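You operate a simulated robot arm through the tools that you are given. There is no shell and no other tool.

The job below is to be done with a simulated two-armed robot. You get a single attempt, and the scene is never put back.

JOB
Centre belt 1 with the star knob till its pointer holds green.
Fine: dial to 3, then start; turn the knob while the belt runs; stop it after; other controls and tubs stay.

It is judged by the outcome, as a careful person would: the job done as asked, and still so three seconds after it is handed in. It fails if anything else is knocked over, pushed out of place, dropped, spilled or broken.

ROBOT AND FRAMES
Two 7-joint arms with two-finger grippers on one trunk that stands fixed in place. Base frame: the origin is at the foot of the trunk, x ahead of it, y to its left, z up; the work surface is at about z = 0.74. Units: m, rad, N and s.
The left shoulder is at [0.046, 0.175, 1.203], the right one opposite. With the tool pointing down near the work surface each hand reaches from about 0.1 to 0.82 m from the base axis, measured 20 degrees to its own side. Payload 2.94 kg a hand.
The TCP of each hand is the grasp point between the finger pads, 0.03 m short of the fingertips. In the tool frame z runs along the fingers and y along their closing line. The gripper opens to 0.138 m; its body begins 0.109 m behind the TCP.
Orientation is that of the tool frame in the base frame, as a unit quaternion [w, x, y, z]. With the fingers straight down and closing along the base's y, the tool's x points along the base's -x, its y along +y and its z along -z.

CONTROLS
- The arms move only by the tool send_rows. It takes "left_series", "right_series" or both (then of equal length, played together; a hand with none holds still); each is a list of rows, each a list of 7 numbers: the opening, from 0 (shut) to 1 (fully open), then the shift along the tool's x, y, z in units of 300 mm (1.0 is 300 mm), then the turn, a rotation vector about the tool's x, y, z in units of 45 degrees (1.0 is 45 degrees). In form: [[hand, dx, dy, dz, rx, ry, rz], ...]. A call has 1 to 20 rows; each row is the pose to reach, as a shift and turn from the pose commanded when the call began, along the tool's axes at that moment. A call with a number of a shift or a turn outside -1 to 1 is refused whole. A row lasts 0.2 s, in which the tool goes at most 0.05 m and 0.15 rad; a call with a longer step from one row to the next is refused whole, and so is a gripper value outside its range. A pose out of reach is approached as far as the arm can. The call stops where the force on the tool passes 40 N (or 10 N more than at its start, if that is more) or the arm is blocked; 0.2 s more then pass. Each finger travels about 0.045 m/s and halts on what it meets, pressing with about 41 N; the grip force reading is that of the motor and also rises with nothing between the fingers. The clock runs only during rows and for 0.2 s after the last one: add rows that repeat a pose to give the fingers time. The reply holds the time, the measured pose of the TCP, the force on the tool along the base axes, the opening and the grip force, in the units named above and with some noise, with the torque about the TCP (base axes, N m) and any sound that the robot's microphone picked up.
- Cameras (640 x 400 px; columns grow to the right, rows downward): "scene" is now at [0.1139, 0.0033, 1.6803]; the picture's right is [0.03, -1.00, -0.00], its down [-0.75, -0.03, -0.66] and it looks along [0.66, 0.02, -0.75] (base axes); focal length 329 px, centre (320, 200). "left" rides on the left gripper at [0.071, -0.019, -0.146] in its tool frame; the picture's right is [0.26, 0.97, 0.00], its down [-0.85, 0.23, -0.48] and it looks along [-0.46, 0.12, 0.88] (tool axes); focal length 280 px, centre (320, 200). "right" rides on the right gripper at [0.071, 0.019, -0.146] in its tool frame; the picture's right is [-0.26, 0.97, 0.00], its down [-0.85, -0.23, -0.48] and it looks along [-0.46, -0.12, 0.88] (tool axes); focal length 280 px, centre (320, 200). There is no depth. A picture from a camera that has moved, and an enlarged one, comes with that camera's place and axes in the base frame and with its lens.
- snapshot(camera): a new picture of that camera. No time passes.
- move_column(by): moves the trunk up (or, below 0, down) by that many m; the arms and the scene camera ride with it, the base frame stays. It gives what a move gives, with no picture.
- head_to(pan, tilt): turns the head with the scene camera to pan (to the left, within 2.094 rad either way) and tilt (down, from -0.506 to 1.204), counted from straight ahead of the robot (the tilt from the chest, where the trunk bows). It gives what a move gives.
- zoom(camera, box): a new picture of the part [left, top, right, bottom] of that camera's present view, enlarged. No time passes.
- hand_in(): hands the job in; it is judged then, once.

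Places have to be worked out from the pictures, the camera data and where the tool is seen. Open the grippers and draw the arms clear of the work before you hand the job in, unless the task says otherwise.

The tools are called after "Request:" as name(argument=value, ...) on one line, values as JSON. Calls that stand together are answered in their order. send_rows: Moves the arms, as the interface text tells. Its arguments: {"type":"object","properties":{"left_series":{"type":"array","items":{"type":"array","items":{"type":"number"}}},"right_series":{"type":"array","items":{"type":"array","items":{"type":"number"}}}},"required":[]} The other tools are called the same way: move_column (by) moves the trunk up or down; head_to (pan, tilt) turns the head that bears the scene camera; snapshot (camera) takes a picture; zoom (camera, box) takes an enlarged picture of a part of a camera's view; hand_in () hands the job in.

At the start:

```text
t: 0.0
left_tcp_pos: [0.5441, 0.2293, 1.3093]
left_tool_rot: [0.001, -0.001, 1.0, 0.001]
left_force: [-0.1, 0.6, 0.1]
left_ft_torque: [0.0, -0.01, 0.01]
left_finger_gap: 0.1381
left_grip_force: 0.1
right_tcp_pos: [0.5452, -0.3152, 1.2887]
right_tool_rot: [-0.001, 0.0, 1.0, 0.0]
right_force: [0.1, 0.4, 0.3]
right_ft_torque: [0.0, -0.01, 0.02]
right_finger_gap: 0.1382
right_grip_force: 0.0
trunk travel left (down, up): [-0.375, 0.359]
head pan, tilt (commanded): [0.033, 0.855]
```

scene: 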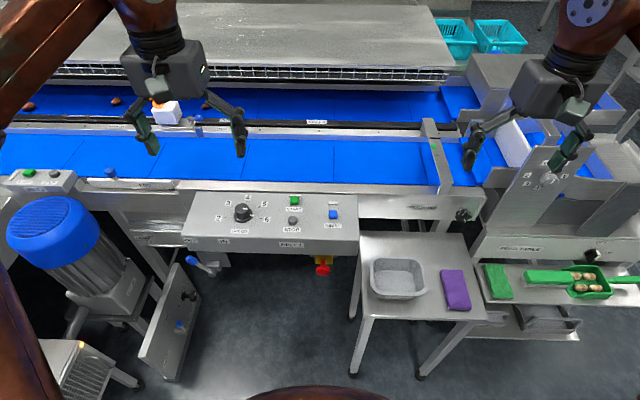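
right: 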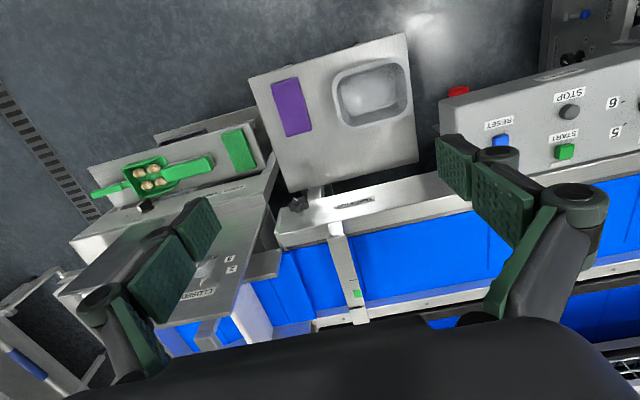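
left: 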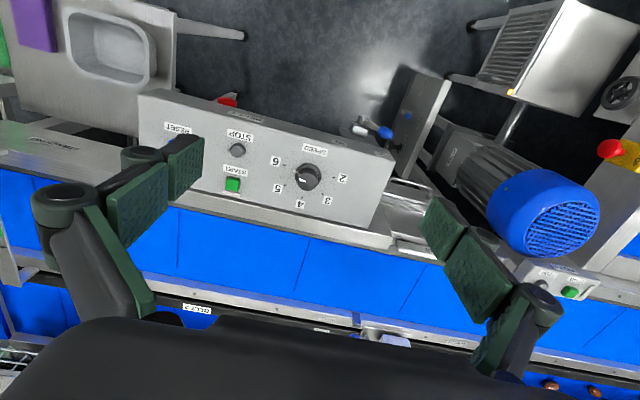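

I'll look first at the panel, the belt's end with the star knob and the gauge, in enlarged pictures.

Request:
zoom(camera="scene", box=[170, 180, 370, 290])

Request:
zoom(camera="scene", box=[380, 110, 520, 240])

Request:
zoom(camera="scene", box=[0, 80, 220, 300])

Request:
zoom(camera="right", box=[260, 160, 420, 330])

Request:
zoom(camera="left", box=[130, 90, 400, 250])

Request:
zoom(camera="scene", box=[440, 110, 640, 310])

```text
3.20 times, centred on (270, 235) of scene
camera zoom: at [0.1139, 0.0033, 1.6803], right [0.03, -1.0, 0.0], down [-0.75, -0.03, -0.66], along [0.66, 0.02, -0.75], focal length 1054 px, centre (480, 88)
```

zoom: 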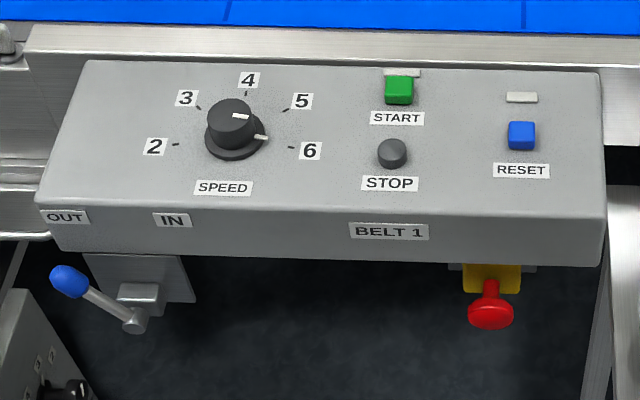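

```text
3.08 times, centred on (450, 175) of scene
camera zoom: at [0.1139, 0.0033, 1.6803], right [0.03, -1.0, 0.0], down [-0.75, -0.03, -0.66], along [0.66, 0.02, -0.75], focal length 1013 px, centre (-80, 277)
```

zoom: 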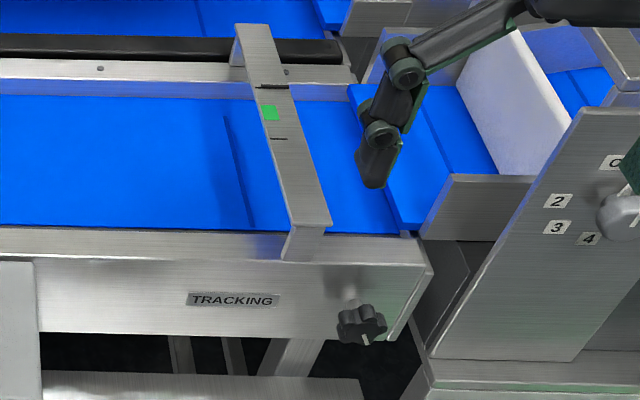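

```text
1.82 times, centred on (110, 190) of scene
camera zoom: at [0.1139, 0.0033, 1.6803], right [0.03, -1.0, 0.0], down [-0.75, -0.03, -0.66], along [0.66, 0.02, -0.75], focal length 599 px, centre (702, 218)
```

zoom: 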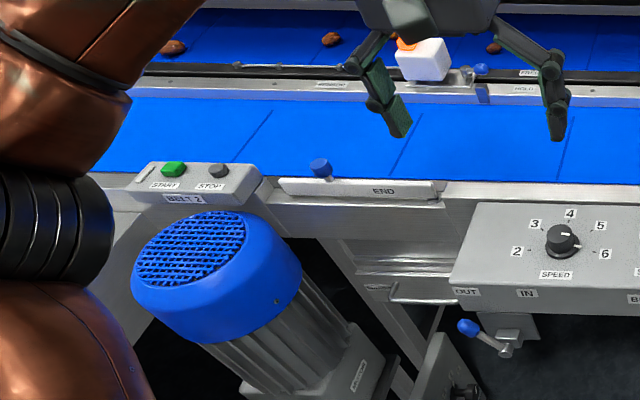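

```text
2.35 times, centred on (340, 245) of right
camera zoom: at [0.4749, -0.2948, 1.4336], right [0.26, 0.97, 0.0], down [0.85, -0.23, 0.48], along [0.46, -0.12, -0.88], focal length 660 px, centre (273, 94)
```

zoom: 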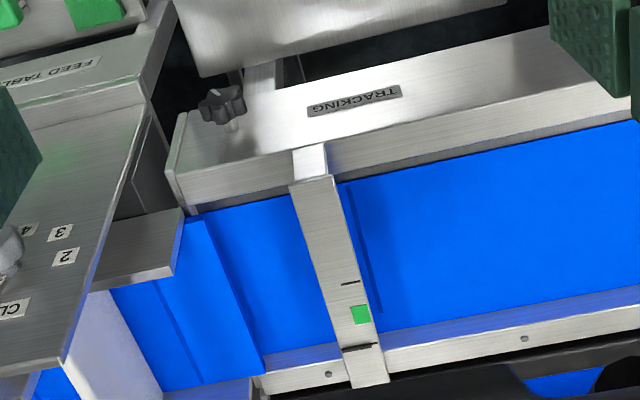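

```text
2.37 times, centred on (265, 170) of left
camera zoom: at [0.4739, 0.2081, 1.4542], right [-0.26, 0.96, 0.0], down [0.85, 0.23, 0.48], along [0.46, 0.12, -0.88], focal length 665 px, centre (450, 271)
```

zoom: 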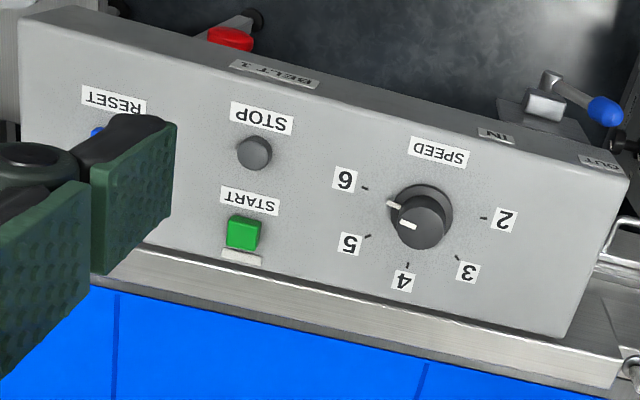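

```text
2.00 times, centred on (540, 210) of scene
camera zoom: at [0.1139, 0.0033, 1.6803], right [0.03, -1.0, 0.0], down [-0.75, -0.03, -0.66], along [0.66, 0.02, -0.75], focal length 659 px, centre (-120, 180)
```

zoom: 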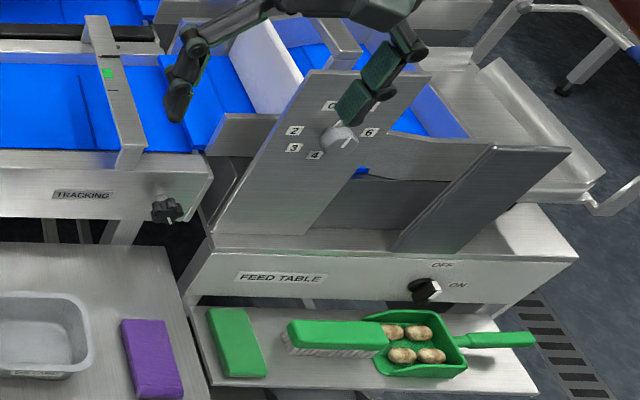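

The dial now points between 5 and 6; the star knob is at the belt's right end under the TRACKING plate, and the bridge holds a green mark. I'll zoom harder to find the pointer itself.

Request:
zoom(camera="scene", box=[420, 115, 460, 140])

Request:
zoom(camera="scene", box=[415, 130, 455, 195])

Request:
zoom(camera="right", box=[320, 250, 384, 325])

Request:
zoom(camera="scene", box=[440, 195, 490, 230])

Request:
zoom(camera="scene", box=[215, 185, 285, 240])

Request:
zoom(camera="right", box=[280, 180, 330, 220])

```text
16.00 times, centred on (440, 128) of scene
camera zoom: at [0.1139, 0.0033, 1.6803], right [0.03, -1.0, 0.0], down [-0.75, -0.03, -0.66], along [0.66, 0.02, -0.75], focal length 5270 px, centre (-1600, 1360)
```

zoom: 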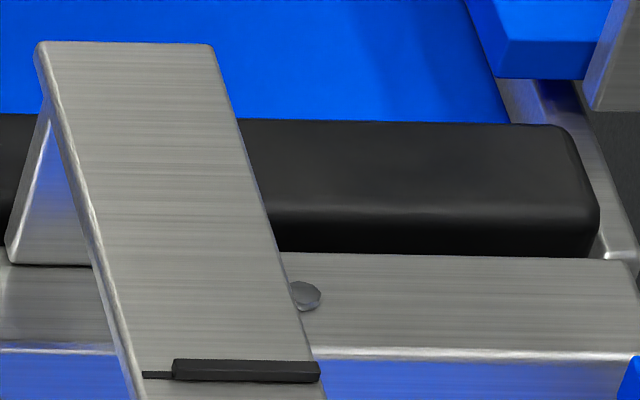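

```text
6.15 times, centred on (435, 162) of scene
camera zoom: at [0.1139, 0.0033, 1.6803], right [0.03, -1.0, 0.0], down [-0.75, -0.03, -0.66], along [0.66, 0.02, -0.75], focal length 2027 px, centre (-388, 431)
```

zoom: 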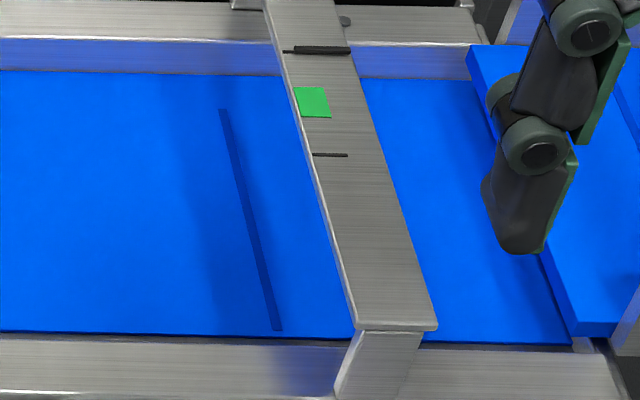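

```text
5.33 times, centred on (352, 288) of right
camera zoom: at [0.4749, -0.2948, 1.4336], right [0.26, 0.97, 0.0], down [0.85, -0.23, 0.48], along [0.46, -0.12, -0.88], focal length 1495 px, centre (149, -267)
```

zoom: 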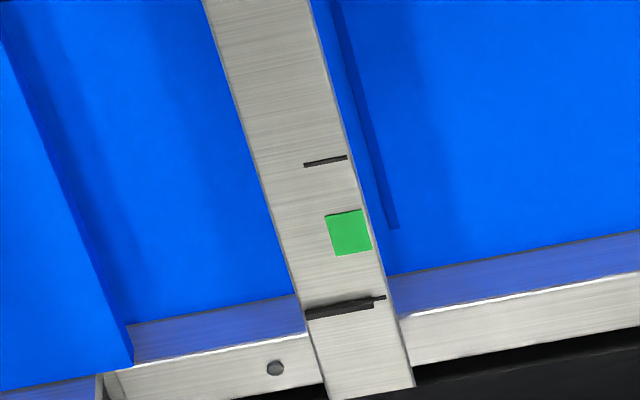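

```text
11.43 times, centred on (465, 212) of scene
camera zoom: at [0.1139, 0.0033, 1.6803], right [0.03, -1.0, 0.0], down [-0.75, -0.03, -0.66], along [0.66, 0.02, -0.75], focal length 3764 px, centre (-1337, 57)
```

zoom: 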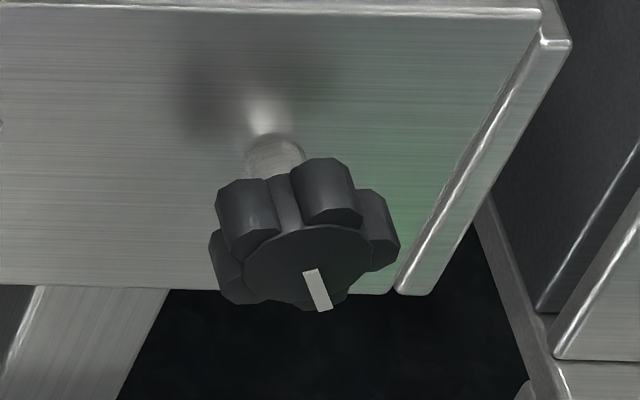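

```text
7.27 times, centred on (250, 212) of scene
camera zoom: at [0.1139, 0.0033, 1.6803], right [0.03, -1.0, 0.0], down [-0.75, -0.03, -0.66], along [0.66, 0.02, -0.75], focal length 2395 px, centre (829, 109)
```

zoom: 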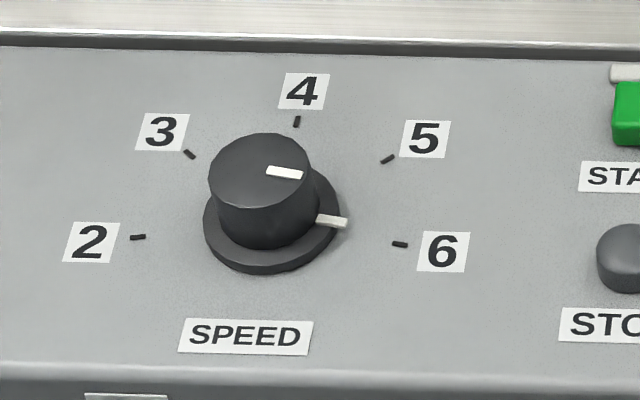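

```text
10.00 times, centred on (305, 200) of right
camera zoom: at [0.4749, -0.2948, 1.4336], right [0.26, 0.97, 0.0], down [0.85, -0.23, 0.48], along [0.46, -0.12, -0.88], focal length 2804 px, centre (470, 200)
```

zoom: 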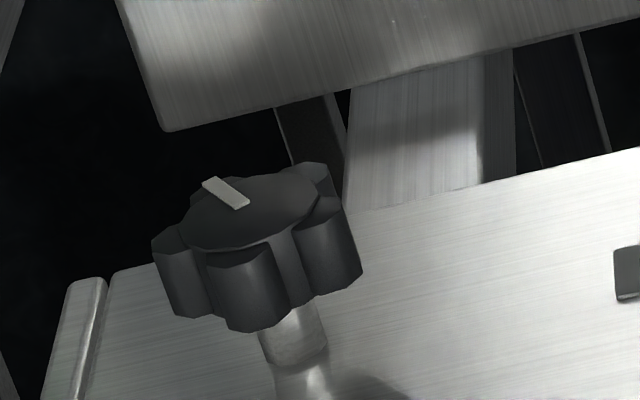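

The thick black bar at the far limit line is the pointer, and green lies midway between the limit lines. Triangulating, I judge the dial at about (0.683, 0.239, 0.955) and the star knob's face at about (0.74, -0.41, 0.90), facing me. I'll lower the left hand above the dial for a closer look.

Request:
send_rows(left_series=[[0.6, -0.06, 0.005, 0.09, 0, 0, 0], [0.6, -0.12, 0.01, 0.18, 0, 0, 0], [0.6, -0.18, 0.015, 0.27, 0, 0, 0], [0.6, -0.24, 0.02, 0.36, 0, 0, 0], [0.6, -0.3, 0.025, 0.45, 0, 0, 0], [0.6, -0.333, 0.033, 0.533, 0, 0, 0], [0.6, -0.333, 0.033, 0.533, 0, 0, 0]])

Request:
snapshot(camera="left")

Request:
snapshot(camera="scene")

```text
t: 1.6
left_tcp_pos: [0.6421, 0.239, 1.1482]
left_tool_rot: [-0.001, 0.0, 1.0, 0.001]
left_force: [0.3, 0.7, 0.0]
left_ft_torque: [0.03, -0.02, 0.03]
left_finger_gap: 0.0827
left_grip_force: 0.0
right_tcp_pos: [0.5446, -0.3144, 1.2882]
right_tool_rot: [-0.001, 0.0, 1.0, 0.001]
right_force: [-0.4, -0.1, 0.0]
right_ft_torque: [0.0, 0.03, 0.01]
right_finger_gap: 0.138
right_grip_force: 0.0
trunk travel left (down, up): [-0.375, 0.359]
head pan, tilt (commanded): [0.033, 0.855]
```

```text
taken
camera left: at [0.573, 0.2189, 1.2946], right [-0.26, 0.96, 0.0], down [0.85, 0.23, 0.48], along [0.46, 0.12, -0.88], focal length 280 px, centre (320, 200)
```

left: 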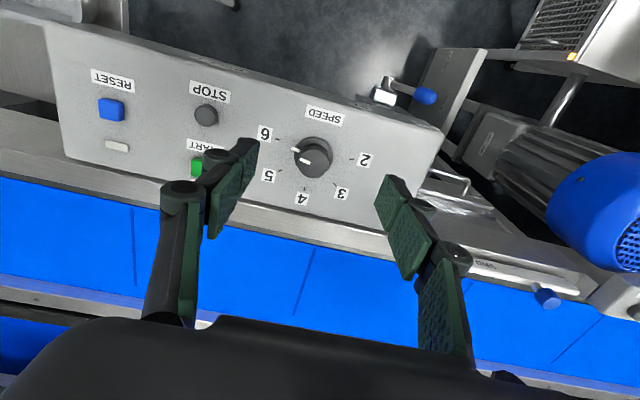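

```text
taken
camera scene: at [0.1132, 0.0031, 1.6805], right [0.03, -1.0, 0.0], down [-0.75, -0.03, -0.66], along [0.66, 0.02, -0.75], focal length 329 px, centre (320, 200)
```

scene: 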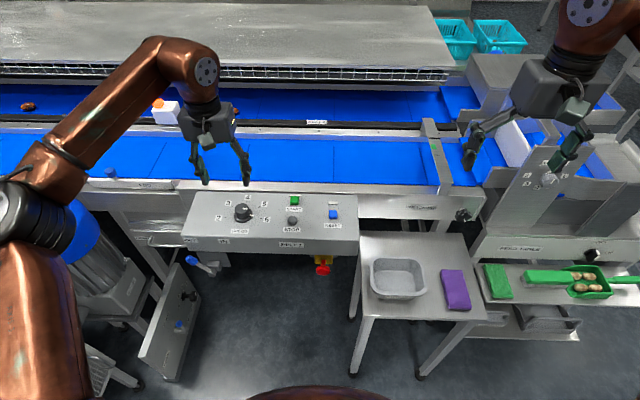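

The hand is clear above the panel. I'll enlarge the left camera's view of the dial and buttons to work out their places.

Request:
zoom(camera="left", box=[250, 90, 390, 220])

Request:
zoom(camera="left", box=[40, 20, 280, 220])

Request:
zoom(camera="scene", box=[170, 150, 370, 280])

```text
3.08 times, centred on (320, 155) of left
camera zoom: at [0.573, 0.2189, 1.2946], right [-0.26, 0.96, 0.0], down [0.85, 0.23, 0.48], along [0.46, 0.12, -0.88], focal length 863 px, centre (320, 338)
```

zoom: 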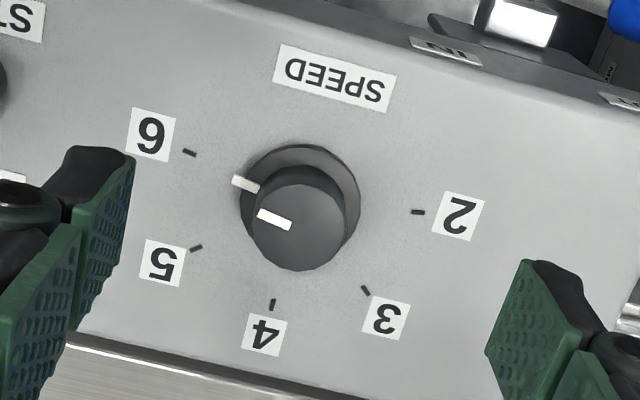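

```text
2.00 times, centred on (160, 120) of left
camera zoom: at [0.573, 0.2189, 1.2946], right [-0.26, 0.96, 0.0], down [0.85, 0.23, 0.48], along [0.46, 0.12, -0.88], focal length 561 px, centre (640, 360)
```

zoom: 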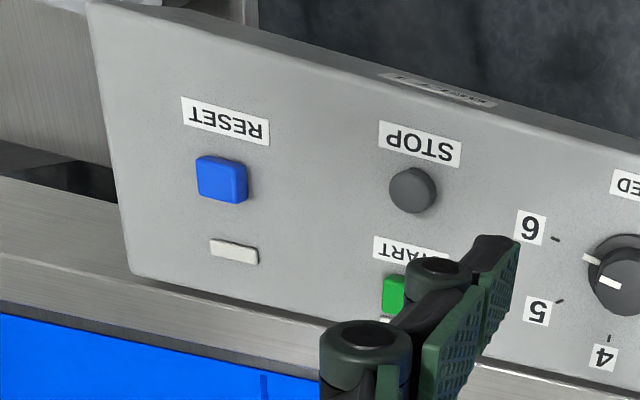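

```text
3.08 times, centred on (270, 215) of scene
camera zoom: at [0.1132, 0.0031, 1.6805], right [0.03, -1.0, 0.0], down [-0.75, -0.03, -0.66], along [0.66, 0.02, -0.75], focal length 1013 px, centre (474, 154)
```

zoom: 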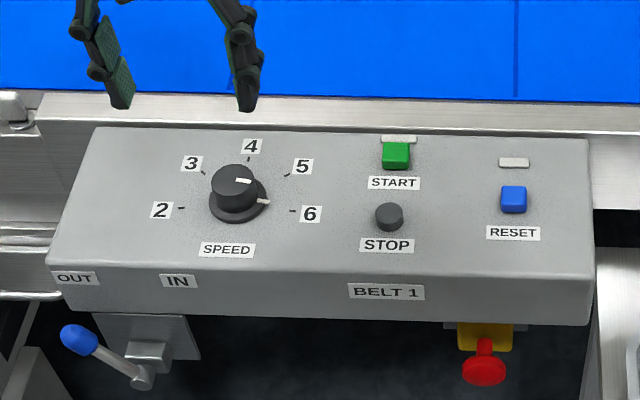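

The ticks triangulate to a level panel at z ≈ 0.9245, with the dial axis at about (0.703, 0.245), ticks 50° apart, knob top at z ≈ 0.955 and the pointer at 6. That makes 3 a turn of about 150° counter-clockwise, so I'll first move over the dial and pre-turn the wrist clockwise.

Request:
send_rows(left_series=[[0.55, -0.05, 0.005, 0.05, 0, 0, 0.167], [0.55, -0.1, 0.01, 0.1, 0, 0, 0.333], [0.55, -0.15, 0.015, 0.15, 0, 0, 0.5], [0.55, -0.203, 0.02, 0.2, 0, 0, 0.667], [0.55, -0.203, 0.02, 0.25, 0, 0, 0.833], [0.55, -0.203, 0.02, 0.29, 0, 0, 1.0], [0.55, -0.203, 0.02, 0.29, 0, 0, 1.0]])

Request:
send_rows(left_series=[[0.55, 0, 0, 0, 0, 0, 0.167], [0.55, 0, 0, 0, 0, 0, 0.333], [0.55, 0, 0, 0, 0, 0, 0.5], [0.55, 0, 0, 0, 0, 0, 0.667], [0.55, 0, 0, 0, 0, 0, 0.667]])

Request:
snapshot(camera="left")

Request:
snapshot(camera="scene")

```text
t: 3.2
left_tcp_pos: [0.5893, 0.2634, 1.0753]
left_tool_rot: [0.003, 0.265, 0.964, 0.015]
left_force: [-0.7, 1.1, 0.7]
left_ft_torque: [-0.19, -0.08, -0.01]
left_finger_gap: 0.0758
left_grip_force: 0.0
left hand out of reach, approached as far as the arm can: row 3, 4, 5, 6, 7
right_tcp_pos: [0.5423, -0.3071, 1.2919]
right_tool_rot: [0.001, -0.001, 1.0, -0.002]
right_force: [-0.8, 0.6, 0.5]
right_ft_torque: [-0.11, -0.07, -0.01]
right_finger_gap: 0.1376
right_grip_force: 0.0
trunk travel left (down, up): [-0.375, 0.359]
head pan, tilt (commanded): [0.033, 0.855]
```

```text
t: 4.4
left_tcp_pos: [0.5628, 0.2557, 1.0862]
left_tool_rot: [0.044, 0.336, 0.937, 0.081]
left_force: [0.3, -1.5, 0.9]
left_ft_torque: [0.08, -0.01, 0.02]
left_finger_gap: 0.0759
left_grip_force: 0.1
left hand out of reach, approached as far as the arm can: row 1, 2, 3, 4, 5
right_tcp_pos: [0.5444, -0.3168, 1.287]
right_tool_rot: [0.0, 0.0, 1.0, 0.002]
right_force: [-0.7, -0.4, 0.2]
right_ft_torque: [0.11, -0.04, -0.01]
right_finger_gap: 0.1379
right_grip_force: 0.1
trunk travel left (down, up): [-0.375, 0.359]
head pan, tilt (commanded): [0.033, 0.855]
```

```text
taken
camera left: at [0.4783, 0.268, 1.2228], right [0.4, 0.9, 0.17], down [0.73, -0.42, 0.53], along [0.55, -0.09, -0.83], focal length 280 px, centre (320, 200)
```

left: 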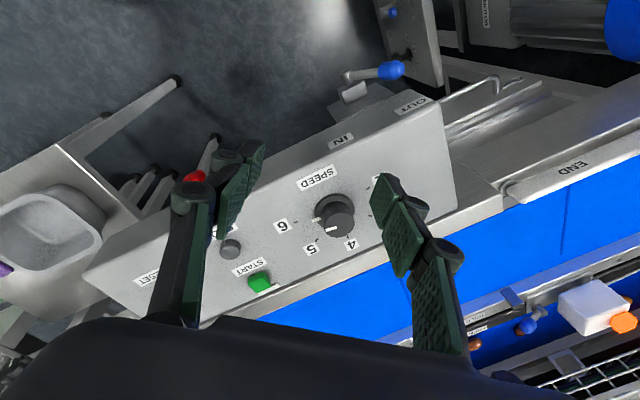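

```text
taken
camera scene: at [0.1133, -0.0004, 1.6804], right [0.03, -1.0, 0.0], down [-0.75, -0.02, -0.66], along [0.66, 0.02, -0.75], focal length 329 px, centre (320, 200)
```

scene: 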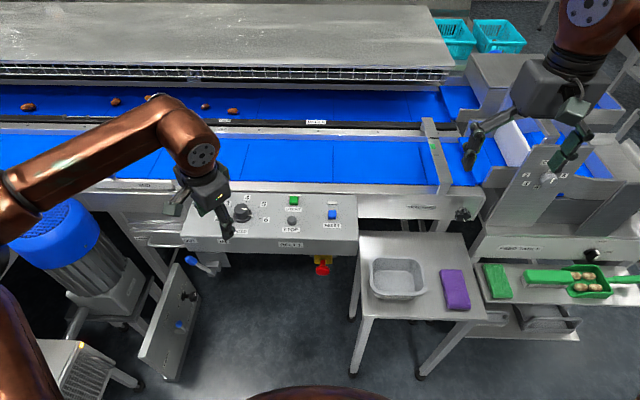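

The wrist can't take that clockwise pre-turn, and the hand stopped short and tilted at (0.56, 0.26, 1.09). I'll hold one row to learn whether the commanded pose is the reached one.

Request:
send_rows(left_series=[[0.55, 0, 0, 0, 0, 0, 0]])

```text
t: 4.8
left_tcp_pos: [0.5631, 0.2572, 1.084]
left_tool_rot: [0.044, 0.336, 0.937, 0.079]
left_force: [-1.1, 0.1, -1.0]
left_ft_torque: [-0.01, 0.01, -0.01]
left_finger_gap: 0.0759
left_grip_force: 0.1
right_tcp_pos: [0.5462, -0.3159, 1.2879]
right_tool_rot: [0.0, 0.0, 1.0, 0.0]
right_force: [-0.1, 0.4, 0.4]
right_ft_torque: [0.03, -0.02, -0.01]
right_finger_gap: 0.138
right_grip_force: 0.1
trunk travel left (down, up): [-0.375, 0.359]
head pan, tilt (commanded): [0.033, 0.855]
```

The commanded pose is the reached one. I'll bring the left hand back to pointing straight down with zero yaw near (0.66, 0.245, 1.10).

Request:
send_rows(left_series=[[0.55, -0.046, 0.03, 0, 0.034, 0.019, -0.146], [0.55, -0.092, 0.06, 0, 0.069, 0.038, -0.293], [0.55, -0.138, 0.09, 0, 0.103, 0.058, -0.439], [0.55, -0.183, 0.12, -0.005, 0.137, 0.077, -0.585], [0.55, -0.229, 0.15, -0.008, 0.172, 0.096, -0.732], [0.55, -0.275, 0.18, -0.01, 0.206, 0.115, -0.878], [0.55, -0.275, 0.18, -0.01, 0.206, 0.115, -0.878]])

```text
t: 6.4
left_tcp_pos: [0.6615, 0.2489, 1.099]
left_tool_rot: [0.0, -0.003, 1.0, -0.001]
left_force: [-0.5, -0.2, 0.2]
left_ft_torque: [0.0, -0.01, -0.01]
left_finger_gap: 0.076
left_grip_force: 0.1
right_tcp_pos: [0.5453, -0.3135, 1.2876]
right_tool_rot: [0.0, 0.0, 1.0, 0.0]
right_force: [0.1, 0.2, 0.0]
right_ft_torque: [0.01, -0.01, -0.01]
right_finger_gap: 0.1379
right_grip_force: 0.0
trunk travel left (down, up): [-0.375, 0.359]
head pan, tilt (commanded): [0.033, 0.855]
```

Straight down again. I'll centre over the dial at z ≈ 1.04 and test counter-clockwise yaw there, 45° at a time.

Request:
send_rows(left_series=[[0.55, -0.07, -0.006, 0.1, 0, 0, 0], [0.55, -0.138, -0.013, 0.197, 0, 0, 0], [0.55, -0.138, -0.013, 0.197, 0, 0, 0]])

Request:
send_rows(left_series=[[0.55, 0, 0, 0, 0, 0, -0.167], [0.55, 0, 0, 0, 0, 0, -0.333], [0.55, 0, 0, 0, 0, 0, -0.5], [0.55, 0, 0, 0, 0, 0, -0.667], [0.55, 0, 0, 0, 0, 0, -0.833], [0.55, 0, 0, 0, 0, 0, -1.0], [0.55, 0, 0, 0, 0, 0, -1.0]])

```text
t: 7.2
left_tcp_pos: [0.7035, 0.244, 1.0399]
left_tool_rot: [0.001, -0.002, 1.0, -0.001]
left_force: [1.1, 0.0, 1.0]
left_ft_torque: [0.0, -0.01, 0.03]
left_finger_gap: 0.0761
left_grip_force: 0.0
right_tcp_pos: [0.5437, -0.3132, 1.289]
right_tool_rot: [0.001, 0.0, 1.0, 0.0]
right_force: [0.8, 0.0, 0.2]
right_ft_torque: [-0.02, -0.01, 0.01]
right_finger_gap: 0.1381
right_grip_force: 0.1
trunk travel left (down, up): [-0.375, 0.359]
head pan, tilt (commanded): [0.033, 0.855]
```

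```text
t: 8.8
left_tcp_pos: [0.7017, 0.243, 1.0401]
left_tool_rot: [0.001, -0.385, 0.923, -0.001]
left_force: [-0.3, -0.6, 0.3]
left_ft_torque: [-0.03, -0.01, -0.02]
left_finger_gap: 0.0757
left_grip_force: 0.1
right_tcp_pos: [0.5445, -0.3143, 1.2884]
right_tool_rot: [0.0, 0.0, 1.0, 0.001]
right_force: [0.0, 0.1, 0.0]
right_ft_torque: [0.01, 0.07, -0.03]
right_finger_gap: 0.138
right_grip_force: 0.0
trunk travel left (down, up): [-0.375, 0.359]
head pan, tilt (commanded): [0.033, 0.855]
```

Minus 45° is reached cleanly. I'll try 45° and then another 45° further, to see how far the wrist goes at this spot.

Request:
send_rows(left_series=[[0.55, 0, 0, 0, 0, 0, -0.167], [0.55, 0, 0, 0, 0, 0, -0.333], [0.55, 0, 0, 0, 0, 0, -0.5], [0.55, 0, 0, 0, 0, 0, -0.667], [0.55, 0, 0, 0, 0, 0, -0.833], [0.55, 0, 0, 0, 0, 0, -1.0], [0.55, 0, 0, 0, 0, 0, -1.0]])

Request:
snapshot(camera="left")

Request:
snapshot(camera="scene")

```text
t: 10.4
left_tcp_pos: [0.7024, 0.2427, 1.0395]
left_tool_rot: [0.0, 0.709, -0.705, 0.0]
left_force: [-0.5, -0.6, 0.1]
left_ft_torque: [0.04, 0.03, 0.0]
left_finger_gap: 0.0762
left_grip_force: 0.1
right_tcp_pos: [0.5453, -0.3136, 1.2884]
right_tool_rot: [-0.001, -0.001, 1.0, 0.0]
right_force: [-0.9, 0.8, 0.5]
right_ft_torque: [0.02, 0.01, 0.03]
right_finger_gap: 0.138
right_grip_force: 0.1
trunk travel left (down, up): [-0.375, 0.359]
head pan, tilt (commanded): [0.033, 0.855]
```

```text
taken
camera left: at [0.7231, 0.1727, 1.1856], right [-0.96, -0.27, 0.0], down [-0.24, 0.85, 0.47], along [-0.13, 0.46, -0.88], focal length 280 px, centre (320, 200)
```

left: 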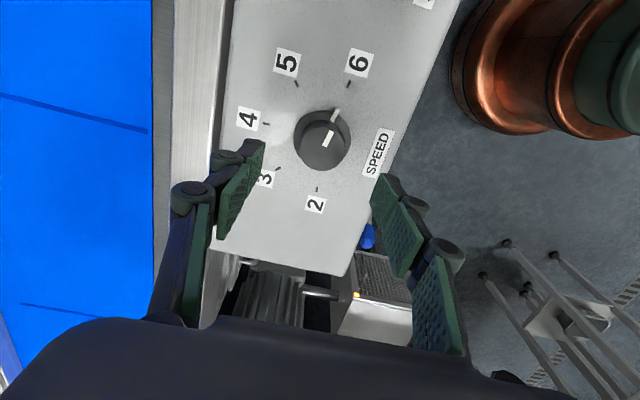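

```text
taken
camera scene: at [0.1139, 0.0033, 1.6803], right [0.03, -1.0, 0.0], down [-0.75, -0.03, -0.66], along [0.66, 0.02, -0.75], focal length 329 px, centre (320, 200)
```

scene: 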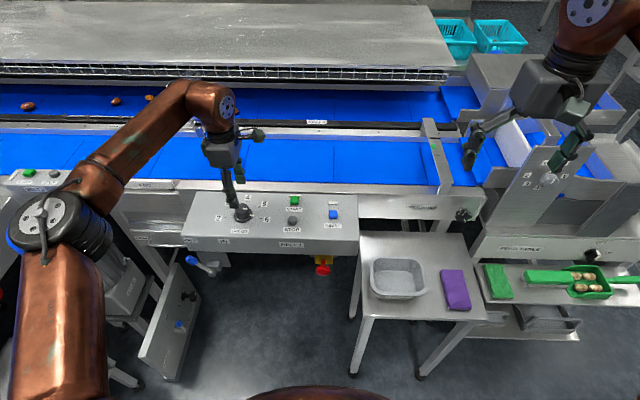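

Minus 90° is reached as well. One more 45° to see if -135° is possible.

Request:
send_rows(left_series=[[0.55, 0, 0, 0, 0, 0, -0.167], [0.55, 0, 0, 0, 0, 0, -0.333], [0.55, 0, 0, 0, 0, 0, -0.5], [0.55, 0, 0, 0, 0, 0, -0.667], [0.55, 0, 0, 0, 0, 0, -0.833], [0.55, 0, 0, 0, 0, 0, -1.0], [0.55, 0, 0, 0, 0, 0, -1.0]])

Request:
zoom(camera="left", box=[220, 30, 420, 230])

```text
t: 12.0
left_tcp_pos: [0.7029, 0.2435, 1.0397]
left_tool_rot: [0.0, 0.925, -0.38, 0.001]
left_force: [-0.7, 0.0, 0.0]
left_ft_torque: [0.01, -0.01, 0.02]
left_finger_gap: 0.0757
left_grip_force: 0.1
right_tcp_pos: [0.545, -0.3132, 1.289]
right_tool_rot: [-0.001, 0.0, 1.0, 0.0]
right_force: [0.0, -0.4, 0.2]
right_ft_torque: [0.02, 0.03, -0.01]
right_finger_gap: 0.1379
right_grip_force: 0.0
trunk travel left (down, up): [-0.375, 0.359]
head pan, tilt (commanded): [0.033, 0.855]
```

```text
2.00 times, centred on (320, 130) of left
camera zoom: at [0.7678, 0.2073, 1.1855], right [-0.49, -0.87, 0.0], down [-0.77, 0.43, 0.47], along [-0.41, 0.23, -0.88], focal length 561 px, centre (320, 340)
```

zoom: 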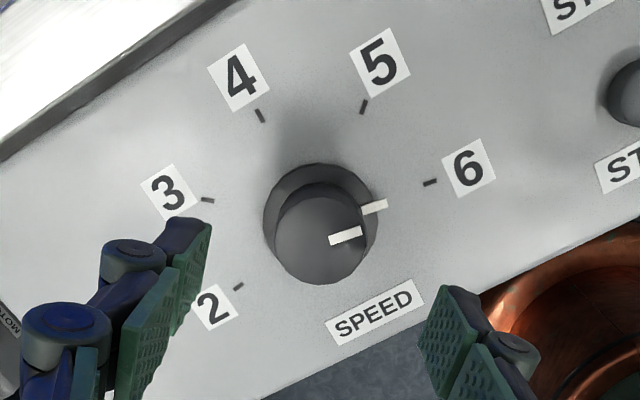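

Minus 135° is fine too, and the pointer clearly sits at 6 from here. I'll test 20° more, to -155°, so I can do the whole 150° turn in one grip from near zero.

Request:
send_rows(left_series=[[0.55, 0, 0, 0, 0, 0, -0.167], [0.55, 0, 0, 0, 0, 0, -0.333], [0.55, 0, 0, 0, 0, 0, -0.444], [0.55, 0, 0, 0, 0, 0, -0.444]])

Request:
zoom(camera="left", box=[220, 30, 420, 230])

```text
t: 13.0
left_tcp_pos: [0.7025, 0.2445, 1.0397]
left_tool_rot: [0.0, 0.977, -0.214, 0.001]
left_force: [-0.4, -0.2, -0.2]
left_ft_torque: [0.0, 0.02, 0.02]
left_finger_gap: 0.0756
left_grip_force: 0.1
right_tcp_pos: [0.5451, -0.3138, 1.288]
right_tool_rot: [0.0, 0.001, 1.0, 0.0]
right_force: [0.0, 0.1, 0.2]
right_ft_torque: [-0.01, 0.01, 0.0]
right_finger_gap: 0.1378
right_grip_force: 0.0
trunk travel left (down, up): [-0.375, 0.359]
head pan, tilt (commanded): [0.033, 0.855]
```

```text
2.00 times, centred on (320, 130) of left
camera zoom: at [0.7762, 0.2311, 1.1853], right [-0.17, -0.99, 0.0], down [-0.87, 0.15, 0.48], along [-0.47, 0.08, -0.88], focal length 561 px, centre (320, 340)
```

zoom: 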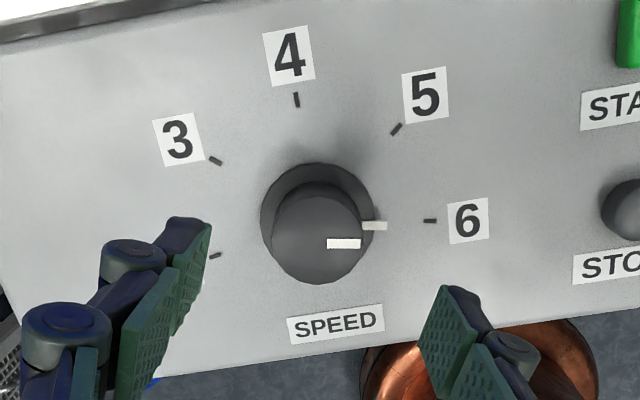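

The wrist reaches -155° here. Combining the views puts the dial axis at about (0.702, 0.2445) with the knob top at z ≈ 0.955 and the panel at about 0.927. I'll go back to zero yaw in steps.

Request:
send_rows(left_series=[[0.55, 0, 0, 0, 0, 0, 0.167], [0.55, 0, 0, 0, 0, 0, 0.333], [0.55, 0, 0, 0, 0, 0, 0.5], [0.55, 0, 0, 0, 0, 0, 0.667], [0.55, 0, 0, 0, 0, 0, 0.833], [0.55, 0, 0, 0, 0, 0, 1.0]])

Request:
send_rows(left_series=[[0.55, 0, 0, 0, 0, 0, 0.167], [0.55, 0, 0, 0, 0, 0, 0.333], [0.55, 0, 0, 0, 0, 0, 0.5], [0.55, 0, 0, 0, 0, 0, 0.667], [0.55, 0, 0, 0, 0, 0, 0.833], [0.55, 0, 0, 0, 0, 0, 1.0]])

Request:
send_rows(left_series=[[0.55, 0, 0, 0, 0, 0, 0.167], [0.55, 0, 0, 0, 0, 0, 0.333], [0.55, 0, 0, 0, 0, 0, 0.5], [0.55, 0, 0, 0, 0, 0, 0.667], [0.55, 0, 0, 0, 0, 0, 0.833], [0.55, 0, 0, 0, 0, 0, 1.0]])

Request:
send_rows(left_series=[[0.55, 0, 0, 0, 0, 0, 0.167], [0.55, 0, 0, 0, 0, 0, 0.333], [0.55, 0, 0, 0, 0, 0, 0.444], [0.55, 0, 0, 0, 0, 0, 0.444]])

Request:
snapshot(camera="left")

```text
t: 14.4
left_tcp_pos: [0.7036, 0.2442, 1.0398]
left_tool_rot: [0.001, 0.82, -0.573, 0.0]
left_force: [0.7, 0.3, 0.2]
left_ft_torque: [0.04, 0.01, 0.0]
left_finger_gap: 0.076
left_grip_force: 0.1
right_tcp_pos: [0.5449, -0.3138, 1.2883]
right_tool_rot: [0.0, 0.0, 1.0, 0.001]
right_force: [0.8, 0.0, 0.8]
right_ft_torque: [0.0, -0.01, 0.0]
right_finger_gap: 0.1382
right_grip_force: 0.1
trunk travel left (down, up): [-0.375, 0.359]
head pan, tilt (commanded): [0.033, 0.855]
```

```text
t: 15.8
left_tcp_pos: [0.7014, 0.2441, 1.0403]
left_tool_rot: [0.0, -0.539, 0.843, -0.001]
left_force: [-0.4, 0.1, -0.1]
left_ft_torque: [0.01, 0.02, 0.01]
left_finger_gap: 0.0761
left_grip_force: 0.0
right_tcp_pos: [0.5454, -0.3129, 1.2887]
right_tool_rot: [0.0, 0.0, 1.0, 0.0]
right_force: [-0.5, -0.1, -0.3]
right_ft_torque: [-0.01, 0.01, 0.01]
right_finger_gap: 0.1382
right_grip_force: 0.1
trunk travel left (down, up): [-0.375, 0.359]
head pan, tilt (commanded): [0.033, 0.855]
```

```text
t: 17.2
left_tcp_pos: [0.7017, 0.2436, 1.041]
left_tool_rot: [0.0, -0.175, 0.985, -0.001]
left_force: [0.1, 0.2, 0.3]
left_ft_torque: [0.0, 0.01, 0.0]
left_finger_gap: 0.076
left_grip_force: 0.0
right_tcp_pos: [0.5451, -0.3141, 1.2886]
right_tool_rot: [0.0, 0.0, 1.0, 0.0]
right_force: [-0.1, -0.6, 0.1]
right_ft_torque: [-0.03, 0.0, 0.02]
right_finger_gap: 0.1381
right_grip_force: 0.0
trunk travel left (down, up): [-0.375, 0.359]
head pan, tilt (commanded): [0.033, 0.855]
```

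```text
t: 18.2
left_tcp_pos: [0.703, 0.2422, 1.0404]
left_tool_rot: [0.0, 0.0, 1.0, 0.0]
left_force: [-1.0, 0.6, -0.3]
left_ft_torque: [-0.04, 0.01, 0.02]
left_finger_gap: 0.076
left_grip_force: 0.1
right_tcp_pos: [0.5455, -0.3116, 1.2883]
right_tool_rot: [0.0, 0.0, 1.0, 0.001]
right_force: [0.5, 0.7, -0.3]
right_ft_torque: [0.04, -0.01, -0.02]
right_finger_gap: 0.1379
right_grip_force: 0.0
trunk travel left (down, up): [-0.375, 0.359]
head pan, tilt (commanded): [0.033, 0.855]
```

```text
taken
camera left: at [0.6329, 0.2236, 1.1857], right [-0.26, 0.96, 0.0], down [0.85, 0.23, 0.48], along [0.46, 0.12, -0.88], focal length 280 px, centre (320, 200)
```

left: 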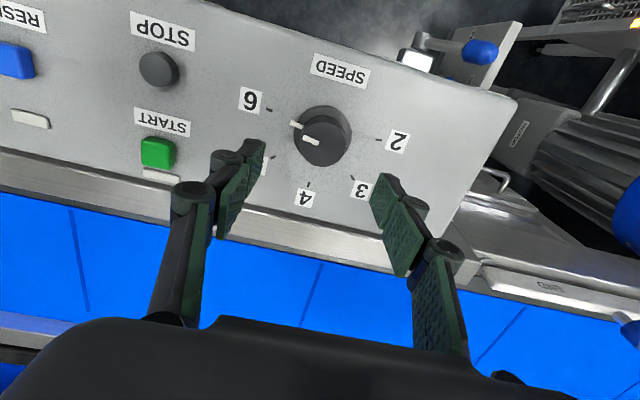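

Yaw is zero again and the TCP sits over the dial. I'll zoom once to check the alignment before descending.

Request:
zoom(camera="left", box=[270, 90, 380, 190])

```text
4.00 times, centred on (325, 140) of left
camera zoom: at [0.6329, 0.2236, 1.1857], right [-0.26, 0.96, 0.0], down [0.85, 0.23, 0.48], along [0.46, 0.12, -0.88], focal length 1122 px, centre (300, 440)
```

zoom: 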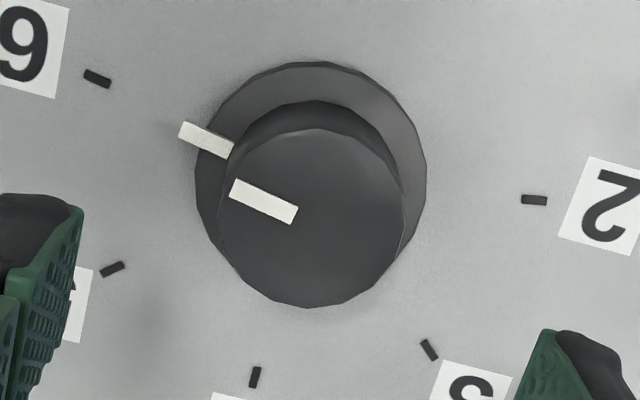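

The knob's centre is about 2 mm to the left of the TCP line, so I'll correct that and descend to z ≈ 0.968, fingers open around the knob.

Request:
send_rows(left_series=[[0.55, 0.002, 0.003, 0.06, 0, 0, 0], [0.55, 0.003, 0.006, 0.12, 0, 0, 0], [0.55, 0.003, 0.006, 0.18, 0, 0, 0], [0.55, 0.003, 0.006, 0.22, 0, 0, 0], [0.55, 0.003, 0.006, 0.24, 0, 0, 0], [0.55, 0.003, 0.006, 0.24, 0, 0, 0]])

Request:
snapshot(camera="left")

Request:
zoom(camera="scene", box=[190, 130, 310, 250])

```text
t: 19.6
left_tcp_pos: [0.7008, 0.245, 0.9683]
left_tool_rot: [0.0, -0.002, 1.0, 0.0]
left_force: [-0.9, -0.1, 0.2]
left_ft_torque: [0.01, 0.01, 0.0]
left_finger_gap: 0.076
left_grip_force: 0.0
right_tcp_pos: [0.5437, -0.3139, 1.2894]
right_tool_rot: [0.0, 0.0, 1.0, 0.0]
right_force: [-0.8, -0.3, 0.4]
right_ft_torque: [0.02, 0.0, 0.0]
right_finger_gap: 0.1381
right_grip_force: 0.2
trunk travel left (down, up): [-0.375, 0.359]
head pan, tilt (commanded): [0.033, 0.855]
```

```text
taken
camera left: at [0.6316, 0.2252, 1.114], right [-0.27, 0.96, 0.0], down [0.85, 0.23, 0.48], along [0.46, 0.13, -0.88], focal length 280 px, centre (320, 200)
```

left: 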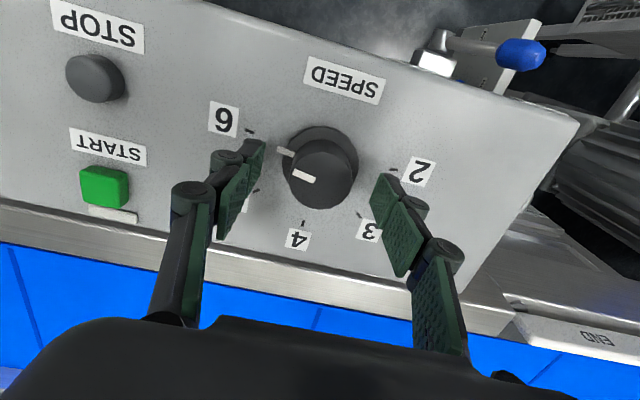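

```text
3.33 times, centred on (250, 190) of scene
camera zoom: at [0.1139, 0.0034, 1.6804], right [0.03, -1.0, 0.0], down [-0.75, -0.03, -0.66], along [0.66, 0.02, -0.75], focal length 1098 px, centre (553, 233)
```

zoom: 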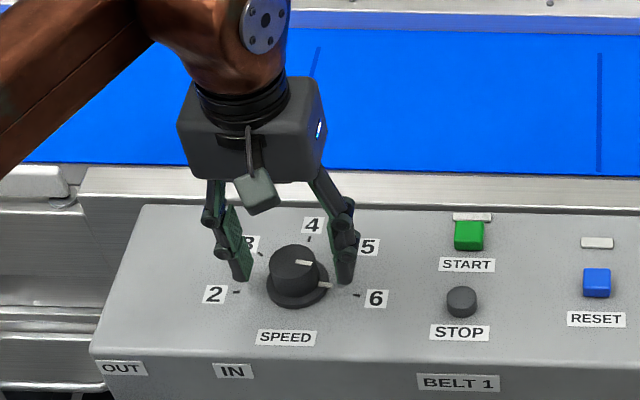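

The fingers straddle the knob evenly and hang free of the panel. I'll close them on the knob.

Request:
send_rows(left_series=[[0.2, 0, 0, 0, 0, 0, 0], [0.2, 0, 0, 0, 0, 0, 0], [0.2, 0, 0, 0, 0, 0, 0], [0.2, 0, 0, 0, 0, 0, 0]])

Request:
snapshot(camera="left")

```text
t: 20.6
left_tcp_pos: [0.7008, 0.2452, 0.9689]
left_tool_rot: [0.0, -0.002, 1.0, -0.001]
left_force: [0.0, -1.1, -0.4]
left_ft_torque: [0.01, -0.07, 0.03]
left_finger_gap: 0.0389
left_grip_force: 43.2
right_tcp_pos: [0.5457, -0.314, 1.2888]
right_tool_rot: [0.001, 0.0, 1.0, 0.002]
right_force: [-0.7, 0.2, 0.5]
right_ft_torque: [-0.02, -0.01, 0.01]
right_finger_gap: 0.1381
right_grip_force: 0.0
trunk travel left (down, up): [-0.375, 0.359]
head pan, tilt (commanded): [0.033, 0.855]
```

```text
taken
camera left: at [0.6317, 0.2253, 1.114], right [-0.27, 0.96, 0.0], down [0.85, 0.23, 0.48], along [0.46, 0.13, -0.88], focal length 280 px, centre (320, 200)
```

left: 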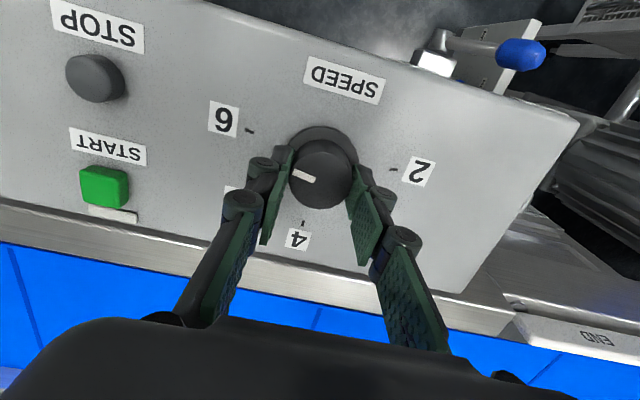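

Gripped at 39 mm with almost no side force. I'll turn 45° counter-clockwise first and check the dial follows.

Request:
send_rows(left_series=[[0.2, 0, 0, 0, 0, 0, -0.125], [0.2, 0, 0, 0, 0, 0, -0.25], [0.2, 0, 0, 0, 0, 0, -0.375], [0.2, 0, 0, 0, 0, 0, -0.5], [0.2, 0, 0, 0, 0, 0, -0.625], [0.2, 0, 0, 0, 0, 0, -0.75], [0.2, 0, 0, 0, 0, 0, -0.875], [0.2, 0, 0, 0, 0, 0, -1.0]])

Request:
snapshot(camera="left")

```text
t: 22.4
left_tcp_pos: [0.7011, 0.2459, 0.968]
left_tool_rot: [0.0, -0.386, 0.923, 0.001]
left_force: [-4.7, 3.1, 2.6]
left_ft_torque: [0.49, 0.03, -0.05]
left_finger_gap: 0.0387
left_grip_force: 44.8
right_tcp_pos: [0.545, -0.3135, 1.289]
right_tool_rot: [0.0, 0.0, 1.0, 0.001]
right_force: [-0.1, -0.6, 0.3]
right_ft_torque: [0.01, 0.0, 0.02]
right_finger_gap: 0.1381
right_grip_force: 0.1
trunk travel left (down, up): [-0.375, 0.359]
head pan, tilt (commanded): [0.033, 0.855]
```

```text
taken
camera left: at [0.666, 0.1816, 1.114], right [-0.87, 0.49, 0.0], down [0.43, 0.77, 0.48], along [0.23, 0.41, -0.88], focal length 280 px, centre (320, 200)
```

left: 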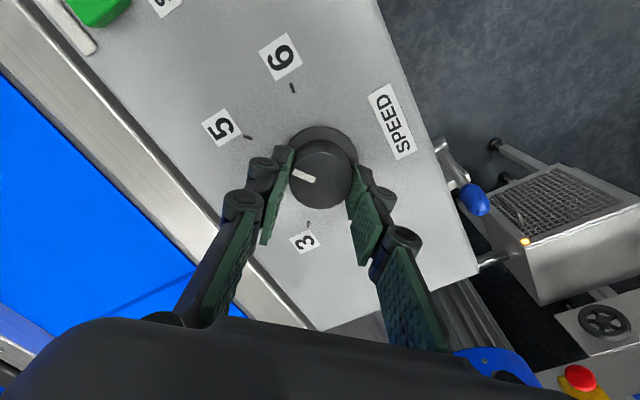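

The mark turned with the gripper; side forces are small. I'll continue another 45°.

Request:
send_rows(left_series=[[0.2, 0, 0, 0, 0, 0, -0.125], [0.2, 0, 0, 0, 0, 0, -0.25], [0.2, 0, 0, 0, 0, 0, -0.375], [0.2, 0, 0, 0, 0, 0, -0.5], [0.2, 0, 0, 0, 0, 0, -0.625], [0.2, 0, 0, 0, 0, 0, -0.75], [0.2, 0, 0, 0, 0, 0, -0.875], [0.2, 0, 0, 0, 0, 0, -1.0]])

Request:
snapshot(camera="left")

```text
t: 24.2
left_tcp_pos: [0.7006, 0.2458, 0.9688]
left_tool_rot: [0.0, 0.709, -0.706, -0.001]
left_force: [-14.8, 7.1, 1.9]
left_ft_torque: [0.52, 0.31, -0.02]
left_finger_gap: 0.0386
left_grip_force: 45.1
right_tcp_pos: [0.5425, -0.3133, 1.2885]
right_tool_rot: [0.0, 0.0, 1.0, -0.001]
right_force: [-0.3, 0.2, -0.2]
right_ft_torque: [0.01, -0.05, -0.01]
right_finger_gap: 0.138
right_grip_force: 0.1
trunk travel left (down, up): [-0.375, 0.359]
head pan, tilt (commanded): [0.033, 0.855]
```

```text
taken
camera left: at [0.721, 0.1753, 1.1141], right [-0.96, -0.27, 0.0], down [-0.23, 0.85, 0.48], along [-0.13, 0.46, -0.88], focal length 280 px, centre (320, 200)
```

left: 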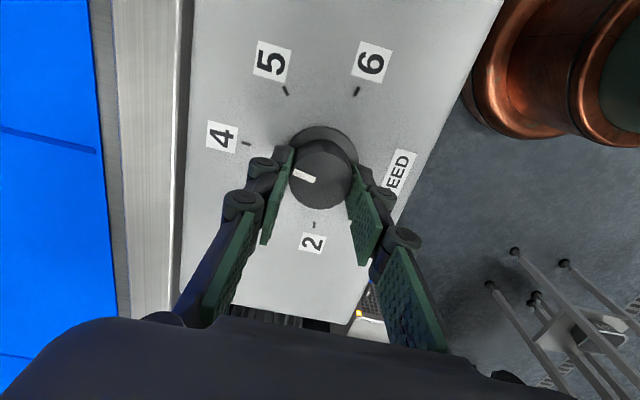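

The dial follows, now at about 4.2, and the side force has grown to 15 N toward -x. I'll ease the TCP 1.5 mm that way while turning the next 45°.

Request:
send_rows(left_series=[[0.2, -0.002, 0.005, 0, 0, 0, -0.1], [0.2, -0.002, 0.005, 0, 0, 0, -0.225], [0.2, -0.002, 0.005, 0, 0, 0, -0.35], [0.2, -0.002, 0.005, 0, 0, 0, -0.475], [0.2, -0.002, 0.005, 0, 0, 0, -0.6], [0.2, -0.002, 0.005, 0, 0, 0, -0.725], [0.2, -0.002, 0.005, 0, 0, 0, -0.85], [0.2, -0.002, 0.005, 0, 0, 0, -1.0]])

Request:
snapshot(camera="left")

Request:
zoom(camera="left", box=[200, 40, 420, 240])

```text
t: 26.0
left_tcp_pos: [0.699, 0.2459, 0.9689]
left_tool_rot: [0.0, 0.925, -0.381, 0.001]
left_force: [-7.3, 4.2, 4.3]
left_ft_torque: [0.55, 0.27, -0.02]
left_finger_gap: 0.0389
left_grip_force: 44.7
right_tcp_pos: [0.544, -0.313, 1.2883]
right_tool_rot: [0.0, -0.001, 1.0, 0.0]
right_force: [-0.3, -0.2, 0.0]
right_ft_torque: [-0.02, 0.02, 0.01]
right_finger_gap: 0.1379
right_grip_force: 0.0
trunk travel left (down, up): [-0.375, 0.359]
head pan, tilt (commanded): [0.033, 0.855]
```

```text
taken
camera left: at [0.7639, 0.2096, 1.1142], right [-0.49, -0.87, 0.0], down [-0.77, 0.43, 0.47], along [-0.41, 0.23, -0.88], focal length 280 px, centre (320, 200)
```

left: 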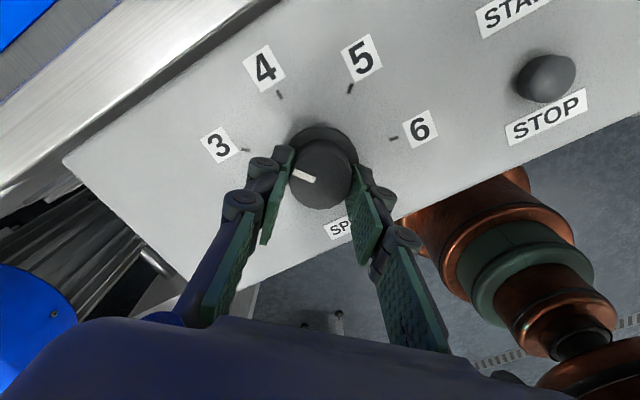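

```text
2.00 times, centred on (310, 140) of left
camera zoom: at [0.7639, 0.2096, 1.1142], right [-0.49, -0.87, 0.0], down [-0.77, 0.43, 0.47], along [-0.41, 0.23, -0.88], focal length 561 px, centre (340, 320)
```

zoom: 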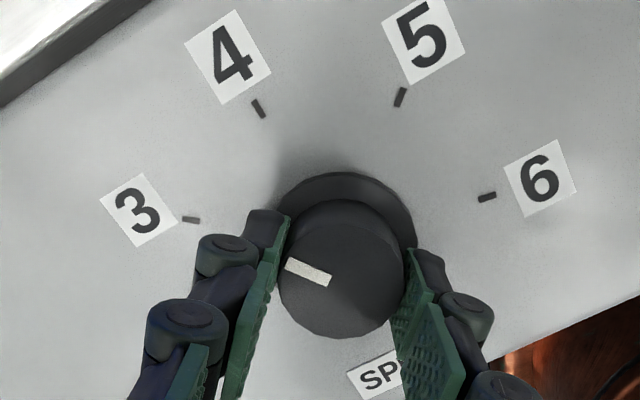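

Mark is about 15° short of 3. I'll turn the remaining 15°, then look closely.

Request:
send_rows(left_series=[[0.2, 0, 0, 0, 0, 0, -0.11], [0.2, 0, 0, 0, 0, 0, -0.22], [0.2, 0, 0, 0, 0, 0, -0.333], [0.2, 0, 0, 0, 0, 0, -0.333]])

Request:
zoom(camera="left", box=[200, 40, 420, 240])

Request:
zoom(camera="scene", box=[210, 170, 290, 240])

```text
t: 27.0
left_tcp_pos: [0.6994, 0.2451, 0.9678]
left_tool_rot: [0.001, 0.966, -0.257, 0.0]
left_force: [-10.8, -0.8, -3.0]
left_ft_torque: [-0.68, -0.78, 0.01]
left_finger_gap: 0.0386
left_grip_force: 44.5
right_tcp_pos: [0.5433, -0.313, 1.2889]
right_tool_rot: [0.0, 0.0, 1.0, 0.0]
right_force: [0.5, -0.6, -0.7]
right_ft_torque: [-0.02, 0.01, 0.04]
right_finger_gap: 0.138
right_grip_force: 0.2
trunk travel left (down, up): [-0.375, 0.359]
head pan, tilt (commanded): [0.033, 0.855]
```

```text
2.00 times, centred on (310, 140) of left
camera zoom: at [0.7712, 0.227, 1.1141], right [-0.25, -0.97, 0.0], down [-0.85, 0.22, 0.48], along [-0.46, 0.12, -0.88], focal length 561 px, centre (340, 320)
```

zoom: 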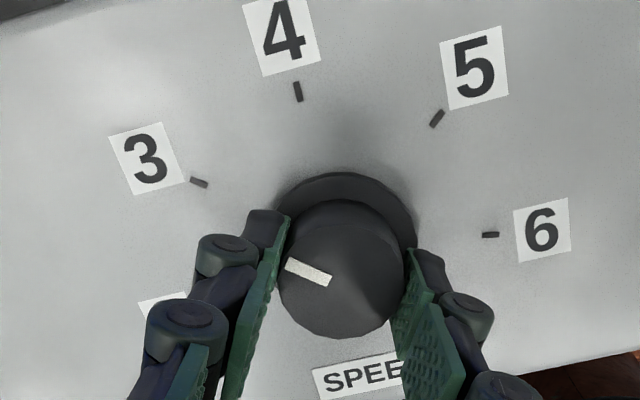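

```text
5.71 times, centred on (250, 205) of scene
camera zoom: at [0.1126, 0.0037, 1.6804], right [0.03, -1.0, 0.0], down [-0.75, -0.03, -0.66], along [0.66, 0.02, -0.75], focal length 1882 px, centre (720, 171)
```

zoom: 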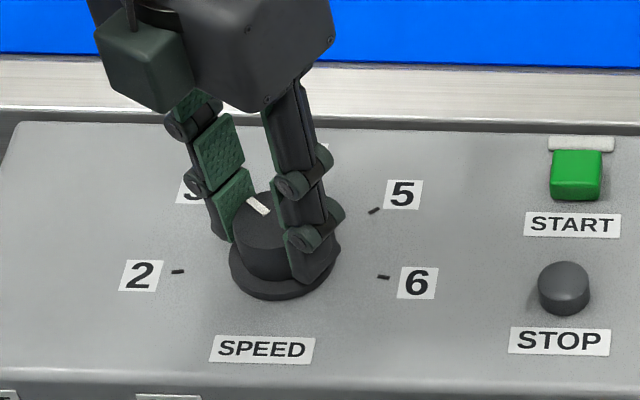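

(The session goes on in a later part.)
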